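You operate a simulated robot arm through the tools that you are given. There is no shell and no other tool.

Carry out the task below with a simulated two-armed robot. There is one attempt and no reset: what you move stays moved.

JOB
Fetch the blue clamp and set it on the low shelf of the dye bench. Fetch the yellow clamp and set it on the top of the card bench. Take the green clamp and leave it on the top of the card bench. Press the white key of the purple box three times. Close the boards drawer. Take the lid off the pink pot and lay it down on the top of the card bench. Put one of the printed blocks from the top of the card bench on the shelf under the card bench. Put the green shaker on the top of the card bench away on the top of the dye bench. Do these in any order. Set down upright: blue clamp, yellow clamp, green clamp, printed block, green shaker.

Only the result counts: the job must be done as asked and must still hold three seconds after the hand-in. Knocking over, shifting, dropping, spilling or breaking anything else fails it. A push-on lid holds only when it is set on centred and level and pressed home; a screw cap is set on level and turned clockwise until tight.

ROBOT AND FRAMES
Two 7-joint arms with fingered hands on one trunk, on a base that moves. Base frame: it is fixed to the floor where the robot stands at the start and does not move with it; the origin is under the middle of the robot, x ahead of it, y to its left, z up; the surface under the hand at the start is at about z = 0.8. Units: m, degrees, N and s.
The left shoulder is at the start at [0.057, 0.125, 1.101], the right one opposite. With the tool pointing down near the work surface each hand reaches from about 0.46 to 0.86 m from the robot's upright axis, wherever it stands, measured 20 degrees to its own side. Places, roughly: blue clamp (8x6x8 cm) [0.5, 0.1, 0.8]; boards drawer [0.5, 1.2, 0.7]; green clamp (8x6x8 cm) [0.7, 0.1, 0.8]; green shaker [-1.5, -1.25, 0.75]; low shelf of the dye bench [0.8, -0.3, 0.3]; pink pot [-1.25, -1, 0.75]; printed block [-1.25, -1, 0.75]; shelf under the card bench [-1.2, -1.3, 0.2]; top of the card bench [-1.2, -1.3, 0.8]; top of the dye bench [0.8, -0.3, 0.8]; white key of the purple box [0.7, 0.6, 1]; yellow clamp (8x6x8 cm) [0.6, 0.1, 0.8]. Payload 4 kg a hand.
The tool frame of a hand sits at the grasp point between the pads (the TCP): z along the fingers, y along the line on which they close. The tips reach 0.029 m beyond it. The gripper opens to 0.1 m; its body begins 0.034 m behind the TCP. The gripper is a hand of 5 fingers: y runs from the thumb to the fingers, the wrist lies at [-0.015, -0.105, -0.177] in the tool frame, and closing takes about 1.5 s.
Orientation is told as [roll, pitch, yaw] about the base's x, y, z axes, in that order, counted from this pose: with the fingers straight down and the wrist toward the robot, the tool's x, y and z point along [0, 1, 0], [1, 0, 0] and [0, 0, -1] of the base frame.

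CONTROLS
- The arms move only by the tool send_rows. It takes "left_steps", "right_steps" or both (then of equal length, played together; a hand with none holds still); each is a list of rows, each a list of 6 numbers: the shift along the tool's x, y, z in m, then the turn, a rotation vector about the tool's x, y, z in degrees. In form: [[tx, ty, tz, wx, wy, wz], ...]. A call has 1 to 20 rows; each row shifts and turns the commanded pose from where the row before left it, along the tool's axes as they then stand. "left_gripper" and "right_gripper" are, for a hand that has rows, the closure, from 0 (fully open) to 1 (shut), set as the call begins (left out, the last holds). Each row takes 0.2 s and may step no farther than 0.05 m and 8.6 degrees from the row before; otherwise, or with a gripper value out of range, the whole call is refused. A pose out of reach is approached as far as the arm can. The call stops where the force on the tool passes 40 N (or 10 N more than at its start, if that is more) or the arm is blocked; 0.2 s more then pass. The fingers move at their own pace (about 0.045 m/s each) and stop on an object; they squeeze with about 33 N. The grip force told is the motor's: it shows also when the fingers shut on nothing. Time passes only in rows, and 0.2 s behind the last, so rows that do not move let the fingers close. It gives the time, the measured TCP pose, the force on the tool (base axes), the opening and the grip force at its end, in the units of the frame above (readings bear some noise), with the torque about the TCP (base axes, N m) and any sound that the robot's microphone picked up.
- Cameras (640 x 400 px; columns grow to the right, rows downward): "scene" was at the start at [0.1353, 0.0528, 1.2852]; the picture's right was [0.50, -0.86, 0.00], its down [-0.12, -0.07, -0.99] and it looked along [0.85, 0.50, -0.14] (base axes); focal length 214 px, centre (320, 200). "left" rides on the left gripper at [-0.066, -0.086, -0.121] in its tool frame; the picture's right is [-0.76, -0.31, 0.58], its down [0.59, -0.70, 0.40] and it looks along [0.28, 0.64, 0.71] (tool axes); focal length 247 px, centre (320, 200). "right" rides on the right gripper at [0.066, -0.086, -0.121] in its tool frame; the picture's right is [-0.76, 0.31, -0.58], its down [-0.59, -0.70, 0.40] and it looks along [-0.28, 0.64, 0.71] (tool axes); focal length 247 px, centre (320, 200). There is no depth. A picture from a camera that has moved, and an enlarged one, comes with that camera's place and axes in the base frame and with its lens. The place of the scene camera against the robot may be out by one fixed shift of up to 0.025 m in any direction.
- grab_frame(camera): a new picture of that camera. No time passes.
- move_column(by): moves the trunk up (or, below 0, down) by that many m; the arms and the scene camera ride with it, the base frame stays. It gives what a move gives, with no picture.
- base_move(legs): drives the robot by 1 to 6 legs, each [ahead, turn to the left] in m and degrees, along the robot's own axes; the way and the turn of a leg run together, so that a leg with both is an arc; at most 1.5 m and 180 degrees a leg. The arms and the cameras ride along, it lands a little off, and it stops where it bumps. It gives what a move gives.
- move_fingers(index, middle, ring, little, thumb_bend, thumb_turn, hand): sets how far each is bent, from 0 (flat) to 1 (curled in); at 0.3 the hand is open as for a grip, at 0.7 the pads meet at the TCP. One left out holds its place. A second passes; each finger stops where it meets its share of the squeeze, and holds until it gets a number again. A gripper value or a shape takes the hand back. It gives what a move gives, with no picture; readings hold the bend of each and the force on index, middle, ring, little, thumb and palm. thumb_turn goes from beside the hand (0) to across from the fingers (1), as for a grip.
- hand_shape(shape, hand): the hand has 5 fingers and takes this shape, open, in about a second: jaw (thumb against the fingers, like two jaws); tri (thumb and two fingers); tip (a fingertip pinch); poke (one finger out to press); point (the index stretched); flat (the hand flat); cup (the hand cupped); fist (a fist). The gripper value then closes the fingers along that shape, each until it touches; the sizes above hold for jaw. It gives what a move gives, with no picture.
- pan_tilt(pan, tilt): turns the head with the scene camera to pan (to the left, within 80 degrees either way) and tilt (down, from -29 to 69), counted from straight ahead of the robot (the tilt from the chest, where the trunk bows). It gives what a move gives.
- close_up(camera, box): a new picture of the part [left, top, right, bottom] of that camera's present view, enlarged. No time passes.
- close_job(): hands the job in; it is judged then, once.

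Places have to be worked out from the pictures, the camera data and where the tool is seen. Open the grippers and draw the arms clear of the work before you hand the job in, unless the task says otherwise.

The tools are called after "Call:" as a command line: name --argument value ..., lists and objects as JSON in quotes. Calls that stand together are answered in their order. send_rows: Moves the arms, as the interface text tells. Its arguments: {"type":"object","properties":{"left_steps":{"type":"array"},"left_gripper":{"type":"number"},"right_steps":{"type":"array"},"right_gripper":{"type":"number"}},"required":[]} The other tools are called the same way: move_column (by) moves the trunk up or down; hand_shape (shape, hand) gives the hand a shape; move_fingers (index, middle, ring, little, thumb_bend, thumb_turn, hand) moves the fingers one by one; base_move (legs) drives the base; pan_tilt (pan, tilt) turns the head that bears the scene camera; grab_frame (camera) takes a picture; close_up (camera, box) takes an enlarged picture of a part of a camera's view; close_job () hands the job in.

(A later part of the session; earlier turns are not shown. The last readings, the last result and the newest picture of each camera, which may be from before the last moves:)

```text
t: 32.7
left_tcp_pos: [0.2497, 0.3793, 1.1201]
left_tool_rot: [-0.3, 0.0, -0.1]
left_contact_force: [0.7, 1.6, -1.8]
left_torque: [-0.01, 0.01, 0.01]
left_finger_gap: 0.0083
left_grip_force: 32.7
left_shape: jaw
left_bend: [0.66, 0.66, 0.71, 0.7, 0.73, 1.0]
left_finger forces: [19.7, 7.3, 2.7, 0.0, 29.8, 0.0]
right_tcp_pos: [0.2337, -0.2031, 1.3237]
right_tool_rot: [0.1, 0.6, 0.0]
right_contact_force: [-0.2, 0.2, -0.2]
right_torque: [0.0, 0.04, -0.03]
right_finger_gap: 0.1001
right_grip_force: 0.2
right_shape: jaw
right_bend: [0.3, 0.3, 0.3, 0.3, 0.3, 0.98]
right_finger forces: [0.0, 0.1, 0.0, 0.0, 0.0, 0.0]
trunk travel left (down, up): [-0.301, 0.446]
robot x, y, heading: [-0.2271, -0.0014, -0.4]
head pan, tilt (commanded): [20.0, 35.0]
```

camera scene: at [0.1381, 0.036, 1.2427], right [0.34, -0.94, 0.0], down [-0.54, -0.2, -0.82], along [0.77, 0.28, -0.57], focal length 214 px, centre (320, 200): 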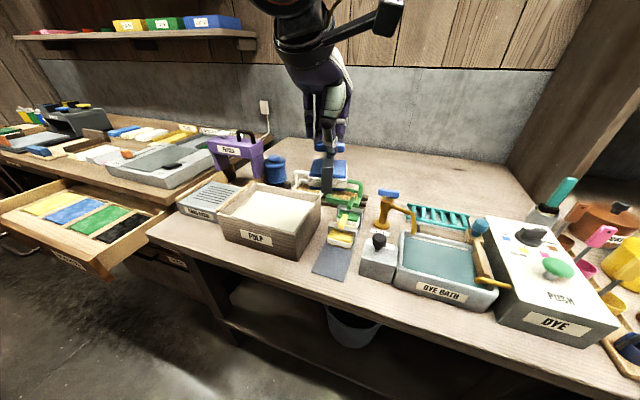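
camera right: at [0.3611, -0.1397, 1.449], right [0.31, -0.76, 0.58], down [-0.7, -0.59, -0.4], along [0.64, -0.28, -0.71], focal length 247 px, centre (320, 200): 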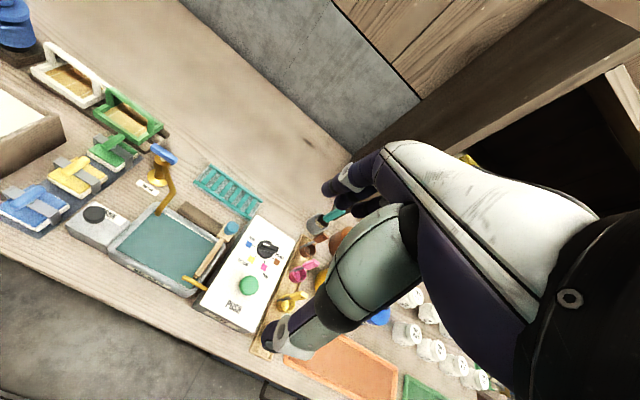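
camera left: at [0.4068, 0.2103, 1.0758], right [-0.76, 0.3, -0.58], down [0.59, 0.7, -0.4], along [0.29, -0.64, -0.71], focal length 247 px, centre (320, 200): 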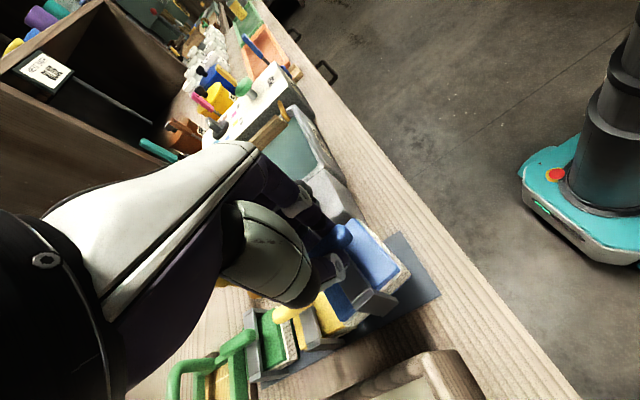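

Left hand is at [0.25, 0.38, 1.12] in front of the bench. Lowering the trunk by 0.29 m puts the hand at about z=0.83, still clear.

Call:
move_column --by -0.29

Call:
grab_frame --camera "left"

Call:
pan_tilt --pan 35 --tilt 35

Call:
grab_frame --camera "scene"

```text
t: 35.7
left_tcp_pos: [0.2519, 0.3801, 0.8298]
left_tool_rot: [-0.2, -0.1, 0.1]
left_contact_force: [0.5, -0.4, -1.0]
left_torque: [0.0, 0.0, 0.0]
left_finger_gap: 0.0086
left_grip_force: 33.0
left_shape: jaw
left_bend: [0.66, 0.66, 0.71, 0.7, 0.73, 1.0]
left_finger forces: [19.8, 7.3, 2.7, 0.0, 29.7, 0.1]
right_tcp_pos: [0.2331, -0.2047, 1.0345]
right_tool_rot: [0.2, 0.5, 0.1]
right_contact_force: [0.3, -0.5, -0.7]
right_torque: [-0.01, 0.0, -0.03]
right_finger_gap: 0.1
right_grip_force: 0.1
right_shape: jaw
right_bend: [0.3, 0.3, 0.3, 0.3, 0.3, 0.98]
right_finger forces: [0.0, 0.1, 0.1, 0.0, 0.0, 0.1]
trunk travel left (down, up): [-0.011, 0.736]
robot x, y, heading: [-0.2211, -0.0006, -0.3]
head pan, tilt (commanded): [20.0, 35.0]
```

```text
taken
camera left: at [0.1654, 0.3138, 0.9504], right [-0.31, -0.76, -0.57], down [-0.7, 0.59, -0.4], along [0.64, 0.28, -0.71], focal length 247 px, centre (320, 200)
```

left: 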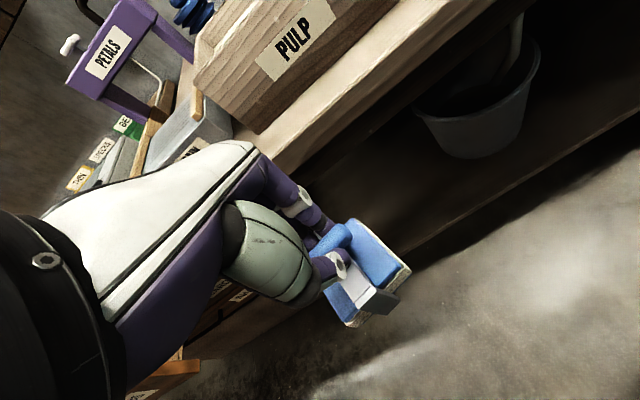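

```text
t: 36.4
left_tcp_pos: [0.2524, 0.3799, 0.829]
left_tool_rot: [-0.2, -0.1, 0.1]
left_contact_force: [0.1, 0.6, -1.9]
left_torque: [-0.03, -0.02, 0.01]
left_finger_gap: 0.0085
left_grip_force: 32.6
left_shape: jaw
left_bend: [0.66, 0.66, 0.71, 0.7, 0.73, 1.0]
left_finger forces: [19.8, 7.3, 2.7, 0.0, 29.6, 0.0]
right_tcp_pos: [0.2333, -0.2034, 1.0333]
right_tool_rot: [0.1, 0.6, 0.0]
right_contact_force: [-0.4, 0.0, 0.3]
right_torque: [0.01, 0.0, 0.01]
right_finger_gap: 0.0998
right_grip_force: 0.1
right_shape: jaw
right_bend: [0.3, 0.3, 0.3, 0.3, 0.3, 0.98]
right_finger forces: [0.0, 0.0, 0.0, 0.0, 0.1, 0.0]
trunk travel left (down, up): [-0.011, 0.736]
robot x, y, heading: [-0.2241, 0.0015, -0.0]
head pan, tilt (commanded): [35.0, 35.0]
```

```text
taken
camera scene: at [0.0251, 0.0562, 0.9377], right [0.57, -0.82, 0.0], down [-0.47, -0.33, -0.82], along [0.67, 0.47, -0.57], focal length 214 px, centre (320, 200)
```

scene: 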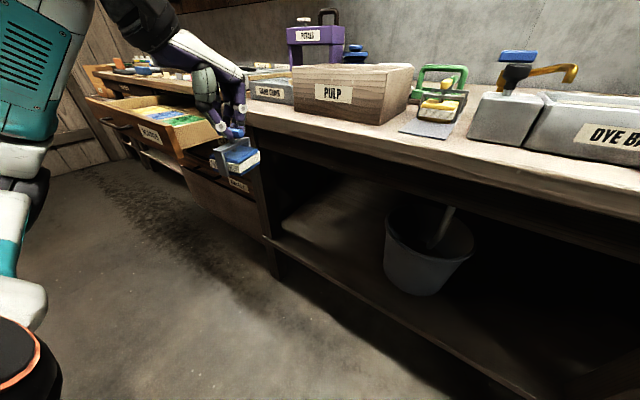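

The clamp hangs clear in front of the bench with the bench leg near y≈0.58 and the bucket well to the right. I'll lower the hand to z≈0.50 in front of the bench.

Call:
send_rows --left_steps '[[0, 0, 0.041, 0, 0, 0], [0, 0, 0.041, 0, 0, 0], [0, 0, 0.041, 0, 0, 0], [0, 0, 0.041, 0, 0, 0], [0, 0, 0.041, 0, 0, 0], [0, 0, 0.041, 0, 0, 0], [0, 0, 0.041, 0, 0, 0], [0, 0, 0.041, 0, 0, 0]]'

Call:
grab_frame --camera "left"

Call:
grab_frame --camera "scene"

```text
t: 38.2
left_tcp_pos: [0.2542, 0.3804, 0.5007]
left_tool_rot: [-0.2, -0.3, 0.1]
left_contact_force: [-0.2, -0.3, -1.8]
left_torque: [-0.01, 0.0, -0.04]
left_finger_gap: 0.0085
left_grip_force: 33.4
left_shape: jaw
left_bend: [0.65, 0.67, 0.71, 0.7, 0.73, 1.0]
left_finger forces: [20.0, 7.2, 2.3, 0.0, 29.6, 0.0]
right_tcp_pos: [0.2335, -0.2046, 1.0352]
right_tool_rot: [0.2, 0.6, -0.1]
right_contact_force: [-0.4, -0.4, -0.7]
right_torque: [0.01, 0.05, -0.02]
right_finger_gap: 0.0996
right_grip_force: 0.1
right_shape: jaw
right_bend: [0.3, 0.3, 0.3, 0.3, 0.3, 0.98]
right_finger forces: [0.1, 0.0, 0.0, 0.0, 0.1, 0.1]
trunk travel left (down, up): [-0.011, 0.736]
robot x, y, heading: [-0.2211, 0.0001, -0.1]
head pan, tilt (commanded): [35.0, 35.0]
```

```text
taken
camera left: at [0.1665, 0.3143, 0.6211], right [-0.31, -0.76, -0.58], down [-0.7, 0.59, -0.4], along [0.64, 0.28, -0.71], focal length 247 px, centre (320, 200)
```

left: 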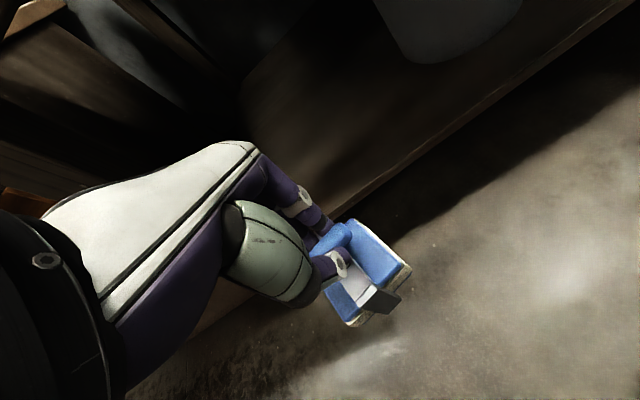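

```text
taken
camera scene: at [0.0251, 0.0562, 0.9377], right [0.57, -0.82, 0.0], down [-0.47, -0.33, -0.82], along [0.67, 0.47, -0.57], focal length 214 px, centre (320, 200)
```

scene: 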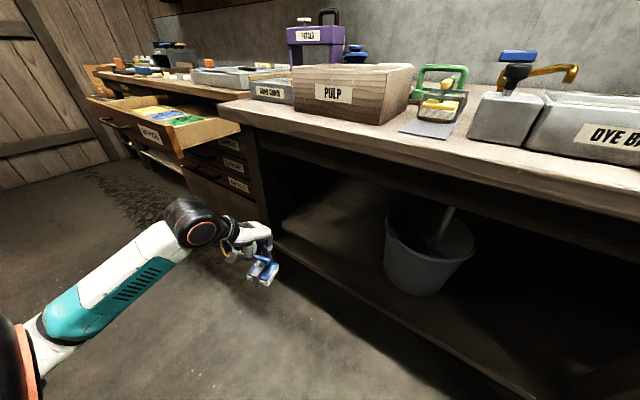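

Comparing the two left-hand views gives the shelf at z≈0.29–0.30 with its front edge at x≈0.40. I'll lower to z≈0.45 and move forward under the bench to x≈0.51.

Call:
send_rows --left_steps '[[0, 0, 0.025, 0, 0, 0], [0, 0, 0.025, 0, 0, 0], [0, 0.036, 0, 0, 0, 0], [0, 0.036, 0, 0, 0, 0], [0, 0.036, 0, 0, 0, 0], [0, 0.036, 0, 0, 0, 0], [0, 0.036, 0, 0, 0, 0], [0, 0.036, 0, 0, 0, 0], [0, 0.036, 0, 0, 0, 0]]'

Call:
grab_frame --camera "left"

Call:
grab_frame --camera "scene"

```text
t: 40.2
left_tcp_pos: [0.5053, 0.3784, 0.4513]
left_tool_rot: [-0.2, -0.1, 0.1]
left_contact_force: [0.6, -0.5, -0.7]
left_torque: [0.02, -0.02, -0.01]
left_finger_gap: 0.0089
left_grip_force: 32.3
left_shape: jaw
left_bend: [0.65, 0.67, 0.7, 0.7, 0.73, 1.0]
left_finger forces: [20.1, 7.1, 2.4, 0.1, 29.5, 0.0]
right_tcp_pos: [0.2337, -0.2042, 1.0346]
right_tool_rot: [0.2, 0.6, 0.0]
right_contact_force: [-0.1, 0.4, -0.6]
right_torque: [-0.01, 0.0, 0.0]
right_finger_gap: 0.0997
right_grip_force: 0.0
right_shape: jaw
right_bend: [0.3, 0.3, 0.3, 0.3, 0.3, 0.98]
right_finger forces: [0.1, 0.0, 0.1, 0.1, 0.0, 0.0]
trunk travel left (down, up): [-0.011, 0.736]
robot x, y, heading: [-0.2222, -0.0002, 0.1]
head pan, tilt (commanded): [35.0, 35.0]
```

```text
taken
camera left: at [0.4182, 0.3117, 0.5726], right [-0.31, -0.76, -0.57], down [-0.7, 0.59, -0.4], along [0.64, 0.28, -0.71], focal length 247 px, centre (320, 200)
```

left: 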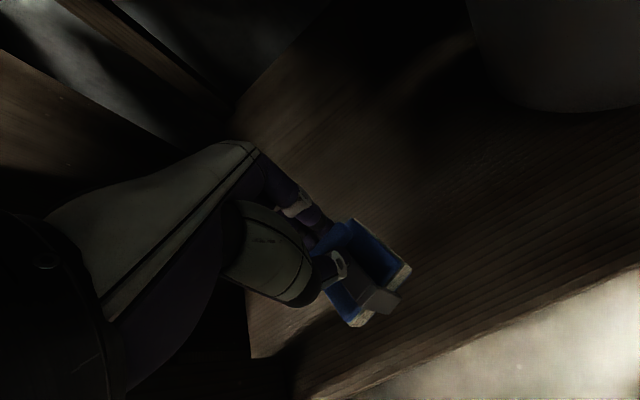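

```text
taken
camera scene: at [0.0251, 0.0562, 0.9376], right [0.57, -0.82, 0.0], down [-0.47, -0.33, -0.82], along [0.67, 0.47, -0.57], focal length 214 px, centre (320, 200)
```

scene: 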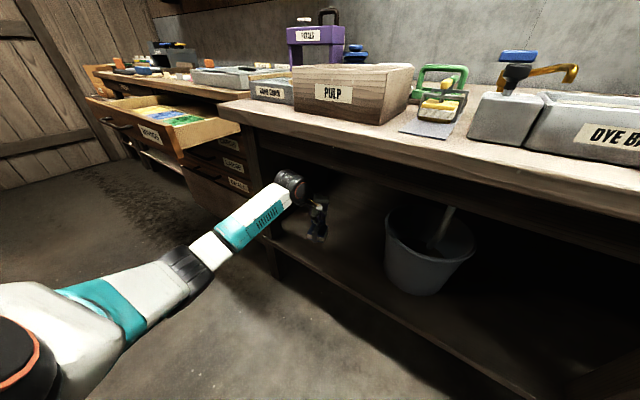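

The clamp is over the shelf with no contact. I'll lower it to about z=0.40 and then in small steps until it touches.

Call:
send_rows --left_steps '[[0, 0, 0.02, 0, 0, 0], [0, 0, 0.02, 0, 0, 0], [0, 0, 0.01, 0, 0, 0], [0, 0, 0.006, 0, 0, 0], [0, 0, 0.004, 0, 0, 0]]'

```text
t: 41.4
left_tcp_pos: [0.5049, 0.3769, 0.3911]
left_tool_rot: [-0.2, -0.1, 0.0]
left_contact_force: [-0.5, -0.3, -2.1]
left_torque: [0.02, -0.02, -0.02]
left_finger_gap: 0.0089
left_grip_force: 32.8
left_shape: jaw
left_bend: [0.65, 0.72, 0.7, 0.7, 0.73, 1.0]
left_finger forces: [20.2, 7.2, 2.4, 0.2, 29.6, 0.1]
right_tcp_pos: [0.2332, -0.2049, 1.0334]
right_tool_rot: [0.2, 0.6, 0.0]
right_contact_force: [-0.5, -0.1, -0.2]
right_torque: [0.04, 0.0, -0.01]
right_finger_gap: 0.0996
right_grip_force: 0.1
right_shape: jaw
right_bend: [0.3, 0.3, 0.3, 0.3, 0.3, 0.98]
right_finger forces: [0.1, 0.0, 0.0, 0.0, 0.0, 0.0]
trunk travel left (down, up): [-0.011, 0.736]
robot x, y, heading: [-0.2211, -0.0015, -0.1]
head pan, tilt (commanded): [35.0, 35.0]
```

No contact yet at z=0.391 (force is just the clamp's weight). Continuing down in 3 mm steps.

Call:
send_rows --left_steps '[[0, 0, 0.003, 0, 0, 0], [0, 0, 0.003, 0, 0, 0], [0, 0, 0.003, 0, 0, 0]]'

```text
t: 42.2
left_tcp_pos: [0.5051, 0.3785, 0.3819]
left_tool_rot: [-0.2, -0.1, -0.1]
left_contact_force: [0.1, 0.2, -0.3]
left_torque: [0.0, 0.02, 0.02]
left_finger_gap: 0.0086
left_grip_force: 32.6
left_shape: jaw
left_bend: [0.65, 0.72, 0.7, 0.7, 0.73, 1.0]
left_finger forces: [20.2, 7.2, 2.4, 0.0, 29.6, 0.1]
right_tcp_pos: [0.2337, -0.2035, 1.0333]
right_tool_rot: [0.1, 0.5, 0.0]
right_contact_force: [0.1, 0.3, -0.2]
right_torque: [-0.04, -0.02, 0.01]
right_finger_gap: 0.0998
right_grip_force: 0.0
right_shape: jaw
right_bend: [0.3, 0.3, 0.3, 0.3, 0.3, 0.98]
right_finger forces: [0.0, 0.0, 0.0, 0.0, 0.1, 0.1]
trunk travel left (down, up): [-0.011, 0.736]
robot x, y, heading: [-0.2185, 0.0018, -0.2]
head pan, tilt (commanded): [35.0, 35.0]
```

Force is still near zero, so I'll keep going down in small steps and watch for an upward force.

Call:
send_rows --left_steps '[[0, 0, 0.003, 0, 0, 0], [0, 0, 0.002, 0, 0, 0]]'

```text
t: 42.8
left_tcp_pos: [0.5064, 0.3778, 0.3779]
left_tool_rot: [-0.1, -0.2, 0.1]
left_contact_force: [-0.5, -0.7, -1.3]
left_torque: [0.0, -0.02, 0.0]
left_finger_gap: 0.0089
left_grip_force: 33.0
left_shape: jaw
left_bend: [0.65, 0.72, 0.7, 0.7, 0.73, 1.0]
left_finger forces: [20.2, 7.0, 2.4, 0.0, 29.5, 0.0]
right_tcp_pos: [0.2324, -0.2045, 1.0344]
right_tool_rot: [0.2, 0.6, 0.1]
right_contact_force: [0.0, 0.9, 0.7]
right_torque: [0.0, -0.01, 0.04]
right_finger_gap: 0.0999
right_grip_force: 0.0
right_shape: jaw
right_bend: [0.3, 0.3, 0.3, 0.3, 0.3, 0.98]
right_finger forces: [0.1, 0.1, 0.1, 0.0, 0.0, 0.0]
trunk travel left (down, up): [-0.011, 0.736]
robot x, y, heading: [-0.2195, 0.0036, -0.1]
head pan, tilt (commanded): [35.0, 35.0]
```

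Still hanging at z=0.378. I'll take a few more 3 mm steps down.

Call:
send_rows --left_steps '[[0, 0, 0.003, 0, 0, 0], [0, 0, 0.003, 0, 0, 0], [0, 0, 0.002, 0, 0, 0]]'

Call:
close_up --camera "scene" --box '[260, 160, 380, 280]'

Call:
close_up --camera "left" --box '[280, 180, 460, 360]'

```text
t: 43.6
left_tcp_pos: [0.5058, 0.3767, 0.3695]
left_tool_rot: [-0.2, -0.3, -0.1]
left_contact_force: [-1.0, 0.0, 1.9]
left_torque: [0.01, -0.02, 0.0]
left_finger_gap: 0.0088
left_grip_force: 32.5
left_shape: jaw
left_bend: [0.65, 0.72, 0.7, 0.7, 0.73, 1.0]
left_finger forces: [19.9, 7.1, 2.4, 0.0, 30.5, 0.0]
right_tcp_pos: [0.2331, -0.2038, 1.0338]
right_tool_rot: [0.2, 0.4, 0.0]
right_contact_force: [0.0, 0.1, -1.1]
right_torque: [0.02, -0.02, 0.0]
right_finger_gap: 0.1
right_grip_force: 0.2
right_shape: jaw
right_bend: [0.3, 0.3, 0.3, 0.3, 0.3, 0.98]
right_finger forces: [0.0, 0.0, 0.0, 0.0, 0.0, 0.1]
trunk travel left (down, up): [-0.011, 0.736]
robot x, y, heading: [-0.2214, -0.004, -0.1]
head pan, tilt (commanded): [35.0, 35.0]
```

```text
3.33 times, centred on (320, 220) of scene
camera zoom: at [0.0249, 0.056, 0.9378], right [0.57, -0.82, 0.0], down [-0.47, -0.33, -0.82], along [0.67, 0.47, -0.57], focal length 715 px, centre (320, 133)
```

zoom: 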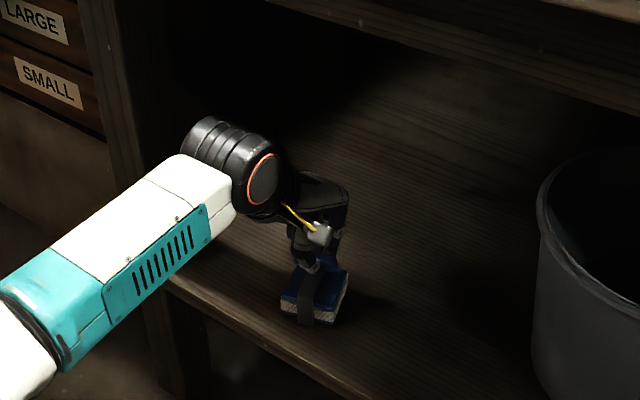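

```text
2.22 times, centred on (370, 270) of left
camera zoom: at [0.4192, 0.3119, 0.4914], right [-0.31, -0.76, -0.58], down [-0.7, 0.59, -0.4], along [0.64, 0.28, -0.71], focal length 549 px, centre (209, 44)
```

zoom: 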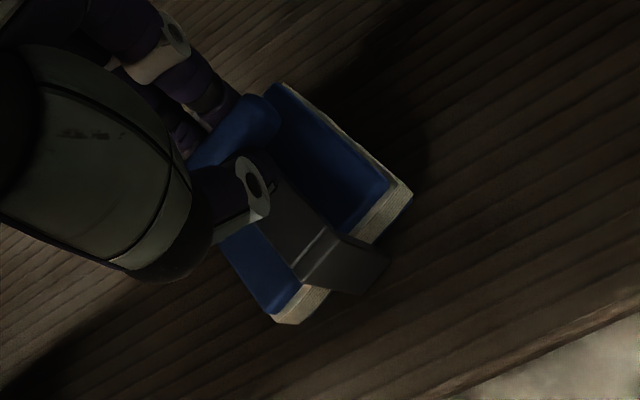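

Force just turned upward (+1.9 N) at z≈0.370, which suggests the clamp is touching. One more 2 mm step to confirm.

Call:
send_rows --left_steps '[[0, 0, 0.002, 0, 0, 0]]'

```text
t: 44.0
left_tcp_pos: [0.5067, 0.3778, 0.3698]
left_tool_rot: [-0.2, -0.3, 0.0]
left_contact_force: [-3.7, -1.3, 9.4]
left_torque: [0.01, 0.04, -0.03]
left_finger_gap: 0.0089
left_grip_force: 32.7
left_shape: jaw
left_bend: [0.66, 0.72, 0.7, 0.7, 0.73, 0.99]
left_finger forces: [19.5, 7.3, 2.2, 0.0, 32.5, 0.1]
right_tcp_pos: [0.2334, -0.2037, 1.0347]
right_tool_rot: [0.2, 0.5, 0.0]
right_contact_force: [-0.1, -0.4, 0.1]
right_torque: [-0.01, 0.0, 0.04]
right_finger_gap: 0.0999
right_grip_force: 0.1
right_shape: jaw
right_bend: [0.3, 0.3, 0.3, 0.3, 0.3, 0.98]
right_finger forces: [0.0, 0.0, 0.0, 0.0, 0.0, 0.1]
trunk travel left (down, up): [-0.011, 0.736]
robot x, y, heading: [-0.2233, -0.0036, 0.2]
head pan, tilt (commanded): [35.0, 35.0]
```

Clear contact at 9.4 N, so the clamp stands on the shelf. I'll ease up 1 mm and open the hand to a 6 cm gap.

Call:
send_rows --left_steps '[[0, 0, -0.001, 0, 0, 0], [0, 0, 0, 0, 0, 0], [0, 0, 0, 0, 0, 0], [0, 0, 0, 0, 0, 0], [0, 0, 0, 0, 0, 0], [0, 0, 0, 0, 0, 0], [0, 0, 0, 0, 0, 0]]' --left_gripper 0.3

Call:
close_up --camera "left" --box '[280, 180, 460, 360]'

```text
t: 45.6
left_tcp_pos: [0.5071, 0.3785, 0.3697]
left_tool_rot: [-0.2, -0.1, 0.0]
left_contact_force: [0.0, -0.2, 0.6]
left_torque: [0.03, -0.02, -0.03]
left_finger_gap: 0.0697
left_grip_force: 0.1
left_shape: jaw
left_bend: [0.41, 0.36, 0.26, 0.41, 0.31, 0.99]
left_finger forces: [0.0, 0.0, 0.1, 0.0, 0.0, 0.0]
right_tcp_pos: [0.2329, -0.2034, 1.035]
right_tool_rot: [0.2, 0.5, 0.0]
right_contact_force: [-0.2, 0.3, -0.3]
right_torque: [-0.01, -0.01, 0.02]
right_finger_gap: 0.0997
right_grip_force: 0.1
right_shape: jaw
right_bend: [0.3, 0.3, 0.3, 0.3, 0.3, 0.98]
right_finger forces: [0.1, 0.1, 0.1, 0.0, 0.0, 0.1]
trunk travel left (down, up): [-0.011, 0.736]
robot x, y, heading: [-0.2237, -0.0012, -0.1]
head pan, tilt (commanded): [35.0, 35.0]
```

```text
2.22 times, centred on (370, 270) of left
camera zoom: at [0.4192, 0.312, 0.4897], right [-0.31, -0.76, -0.57], down [-0.7, 0.59, -0.4], along [0.64, 0.28, -0.71], focal length 549 px, centre (209, 44)
```

zoom: 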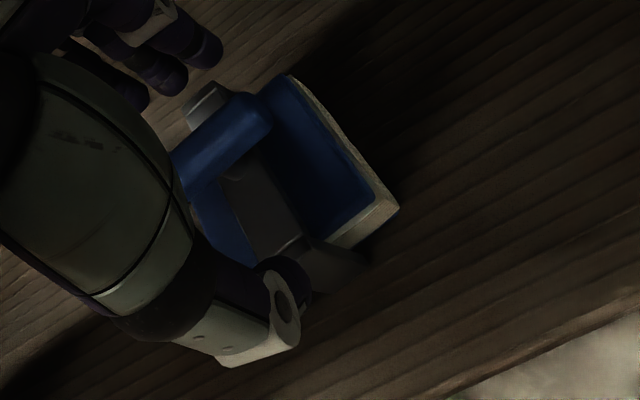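

The clamp stands upright and free of the fingers. I'll lift straight up 8 cm, then pull back out from under the bench.

Call:
send_rows --left_steps '[[0, 0, -0.015, 0, 0, 0], [0, 0, -0.02, 0, 0, 0], [0, 0, -0.025, 0, 0, 0], [0, 0, -0.02, 0, 0, 0], [0, -0.036, 0, 0, 0, 0], [0, -0.036, 0, 0, 0, 0], [0, -0.036, 0, 0, 0, 0], [0, -0.036, 0, 0, 0, 0], [0, -0.036, 0, 0, 0, 0], [0, -0.036, 0, 0, 0, 0], [0, -0.036, 0, 0, 0, 0]]'

Call:
close_up --camera "scene" --box '[260, 160, 380, 280]'

```text
t: 48.0
left_tcp_pos: [0.2534, 0.3787, 0.4497]
left_tool_rot: [-0.2, -0.1, 0.0]
left_contact_force: [0.3, -0.5, 0.0]
left_torque: [0.0, 0.0, -0.01]
left_finger_gap: 0.0699
left_grip_force: 0.1
left_shape: jaw
left_bend: [0.41, 0.35, 0.26, 0.41, 0.3, 0.99]
left_finger forces: [0.0, 0.1, 0.1, 0.1, 0.1, 0.0]
right_tcp_pos: [0.2322, -0.2046, 1.0344]
right_tool_rot: [0.2, 0.6, 0.0]
right_contact_force: [0.0, -0.2, -0.3]
right_torque: [0.03, 0.02, 0.01]
right_finger_gap: 0.1
right_grip_force: 0.2
right_shape: jaw
right_bend: [0.3, 0.3, 0.3, 0.3, 0.3, 0.98]
right_finger forces: [0.1, 0.0, 0.1, 0.0, 0.0, 0.0]
trunk travel left (down, up): [-0.011, 0.736]
robot x, y, heading: [-0.2191, -0.0013, -0.2]
head pan, tilt (commanded): [35.0, 35.0]
```

```text
3.33 times, centred on (320, 220) of scene
camera zoom: at [0.0251, 0.0561, 0.9377], right [0.57, -0.82, 0.0], down [-0.47, -0.33, -0.82], along [0.67, 0.47, -0.57], focal length 715 px, centre (320, 133)
```

zoom: 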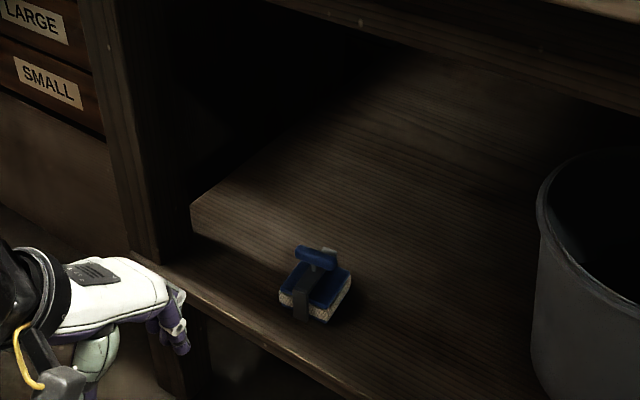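

The blue clamp stands upright on the low shelf. I'll raise the left hand in front of the bench, then the trunk.

Call:
send_rows --left_steps '[[0, 0, -0.045, 0, 0, 0], [0, 0, -0.045, 0, 0, 0], [0, 0, -0.045, 0, 0, 0], [0, 0, -0.045, 0, 0, 0], [0, 0, -0.045, 0, 0, 0], [0, 0, -0.045, 0, 0, 0], [0, 0, -0.045, 0, 0, 0], [0, 0, -0.045, 0, 0, 0], [0, 0, -0.045, 0, 0, 0]]'

Call:
move_column --by 0.29

Call:
pan_tilt --pan 75 --tilt 25

Call:
grab_frame --camera "scene"

```text
t: 50.0
left_tcp_pos: [0.2523, 0.3803, 0.8546]
left_tool_rot: [-0.2, -0.1, 0.0]
left_contact_force: [-0.4, -0.7, -0.3]
left_torque: [0.0, 0.01, 0.01]
left_finger_gap: 0.0699
left_grip_force: 0.1
left_shape: jaw
left_bend: [0.41, 0.35, 0.26, 0.41, 0.3, 0.99]
left_finger forces: [0.0, 0.0, 0.0, 0.0, 0.1, 0.0]
right_tcp_pos: [0.2323, -0.2039, 1.0343]
right_tool_rot: [0.2, 0.5, 0.0]
right_contact_force: [-0.6, 0.3, -0.2]
right_torque: [0.02, 0.03, 0.03]
right_finger_gap: 0.0998
right_grip_force: 0.0
right_shape: jaw
right_bend: [0.3, 0.3, 0.3, 0.3, 0.3, 0.98]
right_finger forces: [0.0, 0.0, 0.0, 0.1, 0.0, 0.1]
trunk travel left (down, up): [-0.011, 0.736]
robot x, y, heading: [-0.2203, 0.0002, -0.0]
head pan, tilt (commanded): [35.0, 35.0]
```

```text
t: 53.0
left_tcp_pos: [0.2542, 0.3789, 1.1432]
left_tool_rot: [-0.2, -0.1, 0.0]
left_contact_force: [0.1, -0.1, 0.3]
left_torque: [0.0, -0.01, -0.01]
left_finger_gap: 0.0699
left_grip_force: 0.0
left_shape: jaw
left_bend: [0.41, 0.35, 0.26, 0.41, 0.3, 0.99]
left_finger forces: [0.0, 0.1, 0.0, 0.0, 0.0, 0.1]
right_tcp_pos: [0.2344, -0.2042, 1.3235]
right_tool_rot: [0.2, 0.6, 0.0]
right_contact_force: [0.3, 0.1, 0.8]
right_torque: [-0.01, 0.01, -0.03]
right_finger_gap: 0.0999
right_grip_force: 0.0
right_shape: jaw
right_bend: [0.3, 0.3, 0.3, 0.3, 0.3, 0.98]
right_finger forces: [0.0, 0.0, 0.0, 0.1, 0.0, 0.0]
trunk travel left (down, up): [-0.301, 0.446]
robot x, y, heading: [-0.2215, 0.0009, -0.2]
head pan, tilt (commanded): [35.0, 35.0]
```

```text
t: 54.0
left_tcp_pos: [0.2515, 0.3789, 1.143]
left_tool_rot: [-0.2, -0.1, 0.1]
left_contact_force: [0.3, 0.4, -0.2]
left_torque: [-0.02, -0.06, 0.02]
left_finger_gap: 0.0695
left_grip_force: 0.0
left_shape: jaw
left_bend: [0.41, 0.35, 0.26, 0.41, 0.3, 0.99]
left_finger forces: [0.0, 0.0, 0.0, 0.0, 0.1, 0.0]
right_tcp_pos: [0.2327, -0.2042, 1.3241]
right_tool_rot: [0.3, 0.5, 0.0]
right_contact_force: [-1.1, 0.1, -0.7]
right_torque: [0.0, -0.02, 0.01]
right_finger_gap: 0.0998
right_grip_force: 0.1
right_shape: jaw
right_bend: [0.3, 0.3, 0.3, 0.3, 0.3, 0.98]
right_finger forces: [0.0, 0.0, 0.1, 0.0, 0.0, 0.0]
trunk travel left (down, up): [-0.301, 0.446]
robot x, y, heading: [-0.2212, 0.0015, -0.0]
head pan, tilt (commanded): [75.0, 25.0]
```

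```text
taken
camera scene: at [-0.1417, 0.0949, 1.2585], right [0.97, -0.26, 0.0], down [-0.11, -0.41, -0.91], along [0.24, 0.87, -0.42], focal length 214 px, centre (320, 200)
```

scene: 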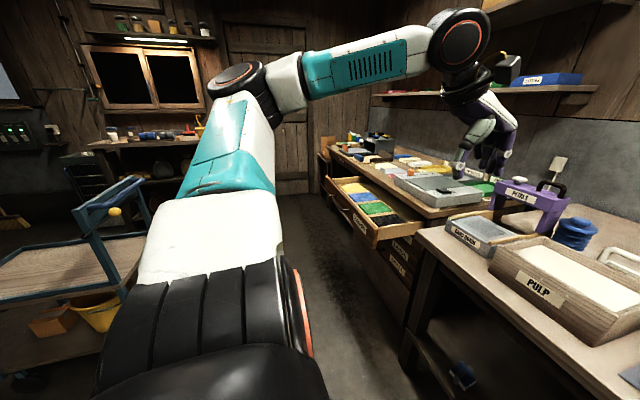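

The blue clamp is done. The drawer front looks to be at x≈0.29, spanning y≈0.76–1.54. I'll drive to about (−0.2, 0.75), from where both the key and the drawer are in reach.

Call:
base_move --legs '[[0, 90], [0.72, 0], [0, -90]]'

Call:
pan_tilt --pan 0 --tilt 30

Call:
grab_frame --camera "scene"

Call:
grab_frame --camera "right"

Call:
grab_frame --camera "left"

```text
t: 65.8
left_tcp_pos: [0.2358, 1.1205, 1.1424]
left_tool_rot: [-0.2, -0.1, 1.3]
left_contact_force: [0.3, -0.4, -0.5]
left_torque: [-0.02, 0.0, 0.0]
left_finger_gap: 0.0695
left_grip_force: 0.0
left_shape: jaw
left_bend: [0.41, 0.35, 0.26, 0.41, 0.3, 0.99]
left_finger forces: [0.1, 0.0, 0.0, 0.0, 0.0, 0.0]
right_tcp_pos: [0.2314, 0.5374, 1.3239]
right_tool_rot: [0.2, 0.5, 1.5]
right_contact_force: [0.1, 0.1, 0.2]
right_torque: [0.02, -0.01, -0.01]
right_finger_gap: 0.1001
right_grip_force: 0.1
right_shape: jaw
right_bend: [0.3, 0.3, 0.3, 0.3, 0.3, 0.98]
right_finger forces: [0.0, 0.0, 0.0, 0.0, 0.0, 0.0]
trunk travel left (down, up): [-0.301, 0.446]
robot x, y, heading: [-0.2286, 0.7298, 1.4]
head pan, tilt (commanded): [75.0, 25.0]
```

```text
t: 67.3
left_tcp_pos: [0.2362, 1.1214, 1.1443]
left_tool_rot: [-0.2, -0.1, 1.4]
left_contact_force: [-0.2, 0.6, -0.3]
left_torque: [0.03, -0.02, -0.02]
left_finger_gap: 0.0698
left_grip_force: 0.0
left_shape: jaw
left_bend: [0.41, 0.35, 0.26, 0.41, 0.3, 0.99]
left_finger forces: [0.0, 0.0, 0.1, 0.1, 0.0, 0.0]
right_tcp_pos: [0.2315, 0.5384, 1.3249]
right_tool_rot: [0.2, 0.6, 1.5]
right_contact_force: [-1.1, 0.1, -0.3]
right_torque: [-0.01, 0.02, -0.02]
right_finger_gap: 0.0999
right_grip_force: 0.1
right_shape: jaw
right_bend: [0.3, 0.3, 0.3, 0.3, 0.3, 0.98]
right_finger forces: [0.0, 0.0, 0.0, 0.0, 0.1, 0.0]
trunk travel left (down, up): [-0.301, 0.446]
robot x, y, heading: [-0.2257, 0.7346, 1.2]
head pan, tilt (commanded): [0.0, 30.0]
```

```text
taken
camera scene: at [-0.0825, 0.7408, 1.2505], right [0.02, -1.0, 0.0], down [-0.5, -0.01, -0.87], along [0.87, 0.02, -0.5], focal length 214 px, centre (320, 200)
```

scene: 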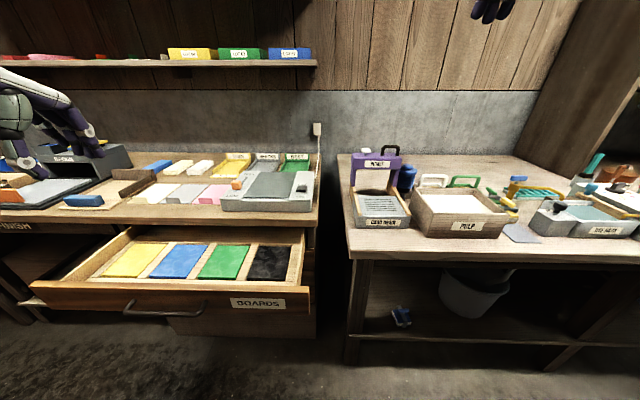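

```text
taken
camera right: at [0.1448, 0.6019, 1.4463], right [0.33, -0.75, 0.57], down [-0.69, -0.61, -0.39], along [0.64, -0.26, -0.72], focal length 247 px, centre (320, 200)
```

right: 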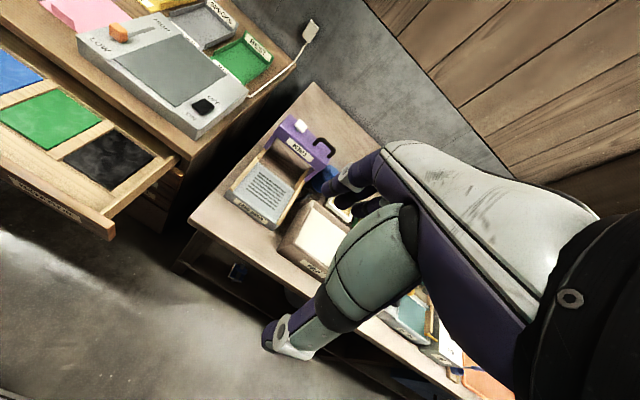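

```text
taken
camera left: at [0.1507, 1.0538, 1.2641], right [-0.29, -0.77, -0.57], down [-0.72, 0.57, -0.4], along [0.64, 0.3, -0.71], focal length 247 px, centre (320, 200)
```

left: 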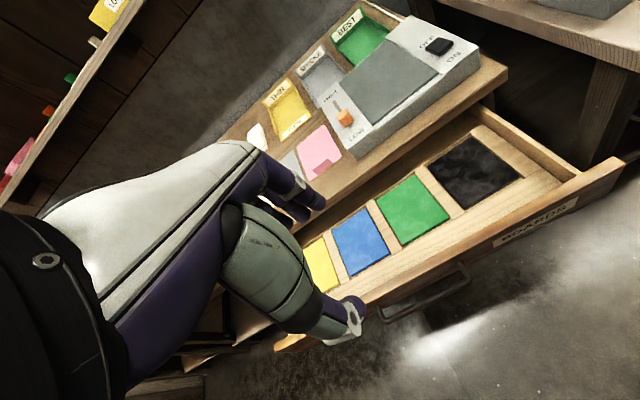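

I'm at about (−0.23, 0.73). The key reads about [0.71, 0.585, 1.0] from two cameras, and the drawer front is at x≈0.285 with its top at z≈0.76. I'll look closer at the drawer front and the box before moving forward.

Call:
close_up --camera "scene" --box '[20, 190, 340, 350]'

Call:
close_up --camera "scene" --box '[330, 120, 450, 250]'

Call:
close_up --camera "right" --box '[210, 80, 370, 240]'

```text
2.00 times, centred on (180, 270) of scene
camera zoom: at [-0.0825, 0.7408, 1.2505], right [0.02, -1.0, 0.0], down [-0.5, -0.01, -0.87], along [0.87, 0.02, -0.5], focal length 429 px, centre (600, 60)
```

zoom: 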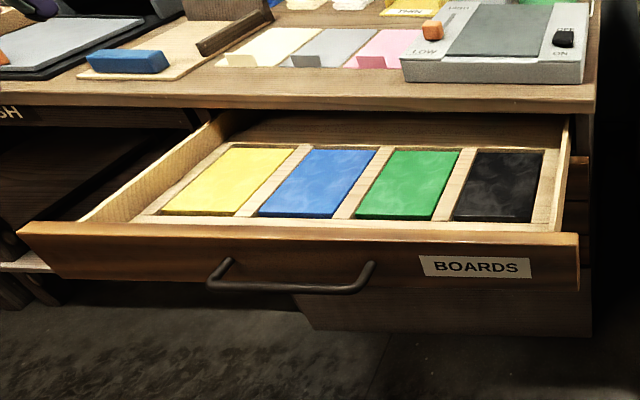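

```text
3.08 times, centred on (390, 185) of scene
camera zoom: at [-0.0825, 0.7408, 1.2505], right [0.02, -1.0, 0.0], down [-0.5, -0.01, -0.87], along [0.87, 0.02, -0.5], focal length 660 px, centre (105, 246)
```

zoom: 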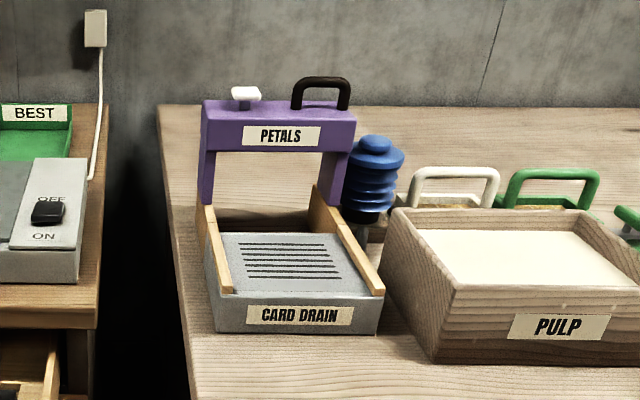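

```text
2.50 times, centred on (290, 160) of right
camera zoom: at [0.1448, 0.6019, 1.4463], right [0.33, -0.75, 0.57], down [-0.69, -0.61, -0.39], along [0.64, -0.26, -0.72], focal length 617 px, centre (395, 300)
```

zoom: 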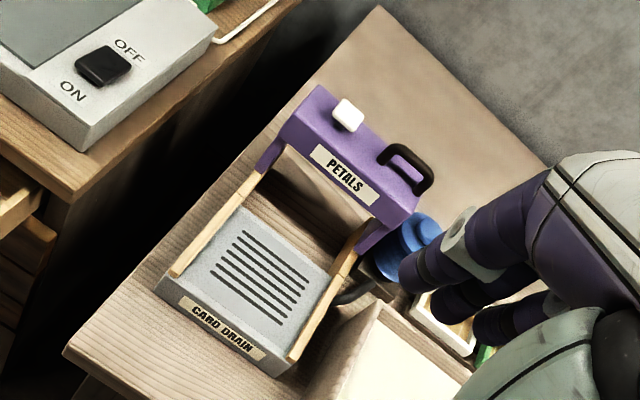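

The key solves to about [0.70, 0.588, 1.009] from two cameras, on top of the purple bridge. I'll shape the right hand to poke and look at where its fingertip lies.

Call:
hand_shape --shape "poke" --hand "right"

Call:
grab_frame --camera "right"

Call:
pan_tilt --pan -25 --tilt 0

Call:
grab_frame --camera "scene"

```text
t: 68.2
left_tcp_pos: [0.2362, 1.1221, 1.1429]
left_tool_rot: [-0.2, -0.2, 1.4]
left_contact_force: [-1.2, -0.1, 1.1]
left_torque: [0.0, -0.02, 0.0]
left_finger_gap: 0.0699
left_grip_force: 0.1
left_shape: jaw
left_bend: [0.41, 0.35, 0.26, 0.41, 0.3, 0.99]
left_finger forces: [0.0, 0.0, 0.0, 0.1, 0.0, 0.1]
right_tcp_pos: [0.2312, 0.5379, 1.3242]
right_tool_rot: [0.1, 0.3, 1.5]
right_contact_force: [0.2, -0.6, 0.2]
right_torque: [0.01, -0.01, -0.01]
right_finger_gap: 0.0002
right_grip_force: 0.1
right_shape: poke
right_bend: [0.7, 0.7, 0.99, 0.99, 1.0, 1.0]
right_finger forces: [0.0, 0.0, 0.0, 0.0, 0.0, 0.0]
trunk travel left (down, up): [-0.301, 0.446]
robot x, y, heading: [-0.2319, 0.7345, 1.2]
head pan, tilt (commanded): [0.0, 30.0]
```

```text
taken
camera right: at [0.1448, 0.6019, 1.4463], right [0.33, -0.75, 0.57], down [-0.69, -0.61, -0.39], along [0.64, -0.26, -0.72], focal length 247 px, centre (320, 200)
```

right: 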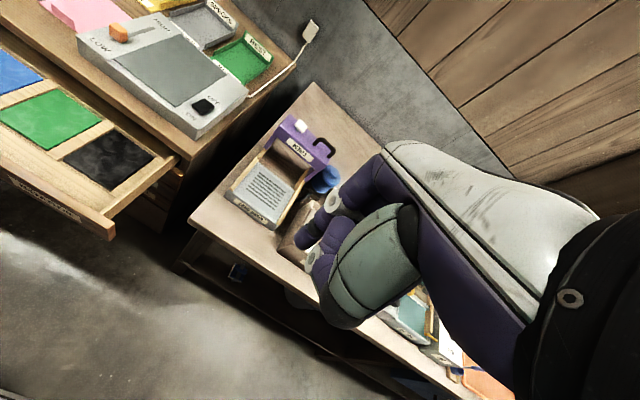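

```text
t: 69.2
left_tcp_pos: [0.2357, 1.1223, 1.1433]
left_tool_rot: [-0.2, -0.1, 1.4]
left_contact_force: [-0.2, 0.7, -0.6]
left_torque: [0.04, 0.01, -0.03]
left_finger_gap: 0.0697
left_grip_force: 0.1
left_shape: jaw
left_bend: [0.41, 0.35, 0.26, 0.41, 0.3, 0.99]
left_finger forces: [0.0, 0.0, 0.0, 0.1, 0.1, 0.1]
right_tcp_pos: [0.2311, 0.5376, 1.3238]
right_tool_rot: [0.2, 0.5, 1.4]
right_contact_force: [0.5, 0.2, 0.1]
right_torque: [-0.01, -0.01, 0.02]
right_finger_gap: 0.0
right_grip_force: 0.1
right_shape: poke
right_bend: [0.7, 0.7, 0.99, 0.99, 1.0, 1.0]
right_finger forces: [0.0, 0.0, 0.1, 0.0, 0.0, 0.0]
trunk travel left (down, up): [-0.301, 0.446]
robot x, y, heading: [-0.2297, 0.7303, 1.3]
head pan, tilt (commanded): [-25.0, 0.0]
```

```text
taken
camera scene: at [-0.0904, 0.7026, 1.2988], right [-0.4, -0.92, 0.0], down [0.0, 0.0, -1.0], along [0.92, -0.4, 0.0], focal length 214 px, centre (320, 200)
```

scene: 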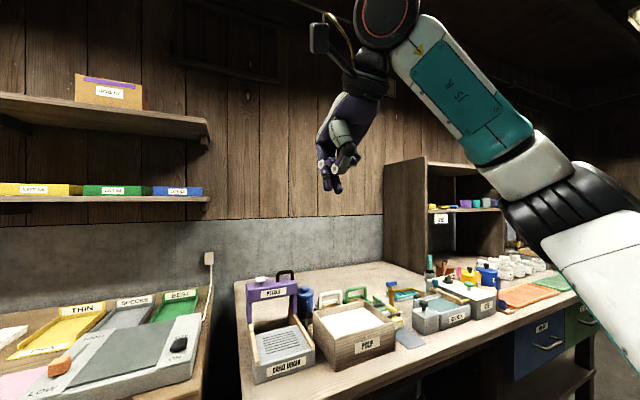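

Poke leaves index and middle stretched out with the rest curled. An enlarged view will show where the tips are.

Call:
close_up --camera "right" --box '[240, 170, 440, 340]'

Call:
close_up --camera "scene" --box '[290, 80, 410, 210]'

```text
2.35 times, centred on (340, 255) of right
camera zoom: at [0.1448, 0.6019, 1.4463], right [0.33, -0.75, 0.57], down [-0.69, -0.61, -0.39], along [0.64, -0.26, -0.72], focal length 581 px, centre (273, 71)
```

zoom: 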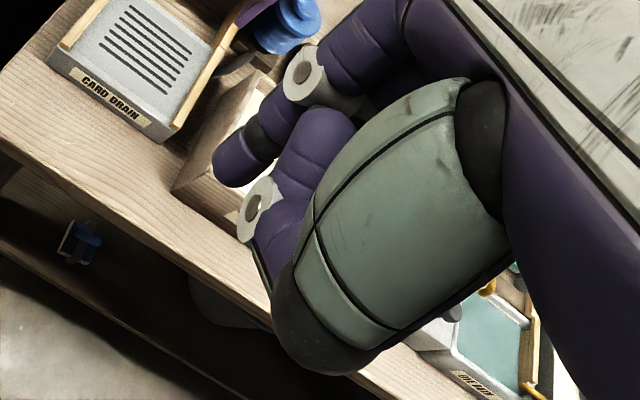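

```text
3.08 times, centred on (350, 145) of scene
camera zoom: at [-0.0904, 0.7026, 1.2988], right [-0.4, -0.92, 0.0], down [0.0, 0.0, -1.0], along [0.92, -0.4, 0.0], focal length 660 px, centre (228, 369)
```

zoom: 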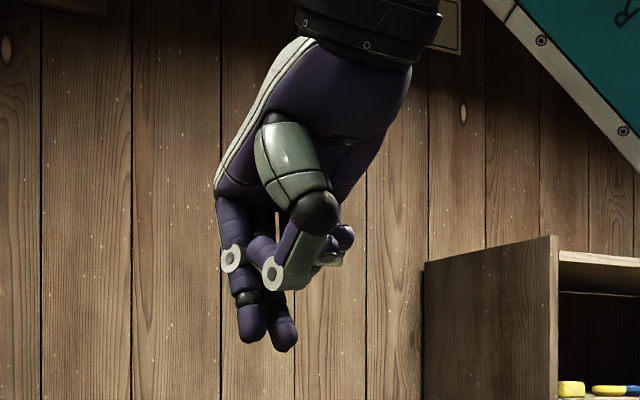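

Index and middle tips sit about 1 cm either side of the TCP and 2–3 cm beyond it. The key will be easier with the left hand from around (0, 0.35), so I'll put the right hand back to jaw. I'll close the drawer first, using the side of the closed left hand.

Call:
hand_shape --shape "jaw" --hand "right"

Call:
send_rows --left_steps '[[0, 0, 0, 0, 0, 8.3], [0, 0, 0, 0, 0, 8.3], [0, 0, 0, 0, 0, 8.3], [0, 0, 0, 0, 0, 8.3], [0, 0, 0, 0, 0, 8.3], [0, 0, 0, 0, 0, 8.3], [0, 0, 0, 0, 0, 8.3], [0, 0, 0, 0, 0, 8.3], [0, 0, 0, 0, 0, 8.3], [0, 0, 0, 0, 0, 8.3], [0, 0, 0, 0, 0, 8.3]]' --left_gripper 1.0

```text
t: 70.1
left_tcp_pos: [0.2354, 1.1217, 1.1429]
left_tool_rot: [-0.3, -0.1, 1.4]
left_contact_force: [0.5, 0.6, -0.3]
left_torque: [0.03, 0.01, 0.01]
left_finger_gap: 0.0696
left_grip_force: 0.0
left_shape: jaw
left_bend: [0.41, 0.35, 0.26, 0.41, 0.3, 0.99]
left_finger forces: [0.0, 0.0, 0.0, 0.0, 0.1, 0.0]
right_tcp_pos: [0.2309, 0.5389, 1.324]
right_tool_rot: [0.2, 0.5, 1.5]
right_contact_force: [0.7, 0.8, 0.4]
right_torque: [0.02, -0.03, -0.02]
right_finger_gap: 0.1
right_grip_force: 0.0
right_shape: jaw
right_bend: [0.3, 0.3, 0.3, 0.3, 0.3, 0.98]
right_finger forces: [0.1, 0.1, 0.0, 0.0, 0.0, 0.0]
trunk travel left (down, up): [-0.301, 0.446]
robot x, y, heading: [-0.2285, 0.7281, 1.2]
head pan, tilt (commanded): [-25.0, 0.0]
```

```text
t: 72.5
left_tcp_pos: [0.2363, 1.1207, 1.1429]
left_tool_rot: [0.0, -0.2, -90.0]
left_contact_force: [0.9, -0.5, 0.2]
left_torque: [-0.04, -0.03, -0.02]
left_finger_gap: 0.0
left_grip_force: 32.9
left_shape: jaw
left_bend: [0.7, 0.7, 0.7, 0.7, 0.7, 1.0]
left_finger forces: [0.0, 0.0, 0.0, 0.0, 0.0, 0.1]
right_tcp_pos: [0.2322, 0.5383, 1.3242]
right_tool_rot: [0.1, 0.6, 1.6]
right_contact_force: [0.5, -0.6, 0.8]
right_torque: [-0.01, -0.02, 0.01]
right_finger_gap: 0.1
right_grip_force: 0.2
right_shape: jaw
right_bend: [0.3, 0.3, 0.3, 0.3, 0.3, 0.98]
right_finger forces: [0.1, 0.0, 0.1, 0.0, 0.0, 0.0]
trunk travel left (down, up): [-0.301, 0.446]
robot x, y, heading: [-0.2282, 0.7297, 1.2]
head pan, tilt (commanded): [-25.0, 0.0]
```

The left hand is closed and yawed −90°. I'll bring it to x≈0.17, y≈1.0 in front of the drawer and lower it to z≈0.735.

Call:
send_rows --left_steps '[[-0.022, 0.04, 0, 0, 0, 0], [-0.022, 0.04, 0, 0, 0, 0], [-0.022, 0.04, 0, 0, 0, 0], [0, 0, 0.041, 0, 0, 0], [0, 0, 0.041, 0, 0, 0], [0, 0, 0.041, 0, 0, 0], [0, 0, 0.041, 0, 0, 0], [0, 0, 0.041, 0, 0, 0], [0, 0, 0.041, 0, 0, 0], [0, 0, 0.041, 0, 0, 0], [0, 0, 0.041, 0, 0, 0], [0, 0, 0.041, 0, 0, 0], [0, 0, 0.039, 0, 0, 0]]'

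Call:
pan_tilt --pan 25 --tilt 40

Call:
grab_frame --camera "scene"

Call:
grab_frame --camera "left"

```text
t: 75.3
left_tcp_pos: [0.1725, 1.0004, 0.7357]
left_tool_rot: [0.2, -0.2, -90.0]
left_contact_force: [0.0, 0.4, 0.2]
left_torque: [0.05, 0.01, 0.0]
left_finger_gap: 0.0002
left_grip_force: 32.9
left_shape: jaw
left_bend: [0.7, 0.7, 0.7, 0.7, 0.7, 1.0]
left_finger forces: [0.0, 0.0, 0.0, 0.0, 0.0, 0.0]
right_tcp_pos: [0.2322, 0.5377, 1.324]
right_tool_rot: [0.1, 0.7, 1.5]
right_contact_force: [0.4, -0.3, -0.4]
right_torque: [0.02, 0.04, 0.0]
right_finger_gap: 0.0998
right_grip_force: 0.0
right_shape: jaw
right_bend: [0.3, 0.3, 0.3, 0.3, 0.3, 0.98]
right_finger forces: [0.1, 0.0, 0.1, 0.1, 0.0, 0.1]
trunk travel left (down, up): [-0.301, 0.446]
robot x, y, heading: [-0.2298, 0.7329, 1.2]
head pan, tilt (commanded): [-25.0, 0.0]
```

```text
t: 76.5
left_tcp_pos: [0.1717, 1.0012, 0.7368]
left_tool_rot: [0.1, -0.2, -89.9]
left_contact_force: [0.0, 0.1, -0.3]
left_torque: [0.0, 0.01, 0.02]
left_finger_gap: 0.0
left_grip_force: 32.8
left_shape: jaw
left_bend: [0.7, 0.7, 0.7, 0.7, 0.7, 1.0]
left_finger forces: [0.0, 0.1, 0.0, 0.0, 0.0, 0.0]
right_tcp_pos: [0.2311, 0.5377, 1.3238]
right_tool_rot: [0.2, 0.6, 1.4]
right_contact_force: [-0.6, -0.3, -0.8]
right_torque: [0.03, 0.02, -0.05]
right_finger_gap: 0.1001
right_grip_force: 0.1
right_shape: jaw
right_bend: [0.3, 0.3, 0.3, 0.3, 0.3, 0.98]
right_finger forces: [0.1, 0.0, 0.1, 0.1, 0.0, 0.0]
trunk travel left (down, up): [-0.301, 0.446]
robot x, y, heading: [-0.2286, 0.7309, 1.2]
head pan, tilt (commanded): [25.0, 40.0]
```

```text
taken
camera scene: at [-0.0966, 0.7763, 1.2352], right [0.44, -0.9, 0.0], down [-0.58, -0.28, -0.77], along [0.69, 0.34, -0.64], focal length 214 px, centre (320, 200)
```

scene: 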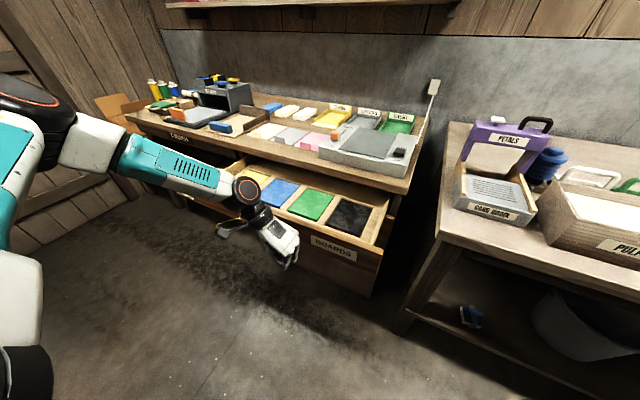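

```text
taken
camera left: at [0.1048, 1.0863, 0.8565], right [-0.76, 0.3, -0.58], down [0.59, 0.7, -0.4], along [0.29, -0.64, -0.71], focal length 247 px, centre (320, 200)
```

left: 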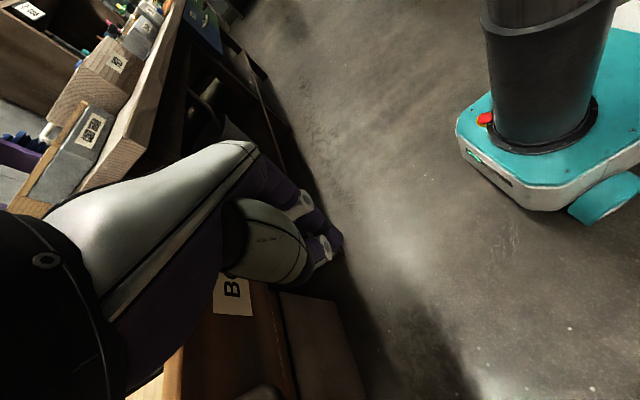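

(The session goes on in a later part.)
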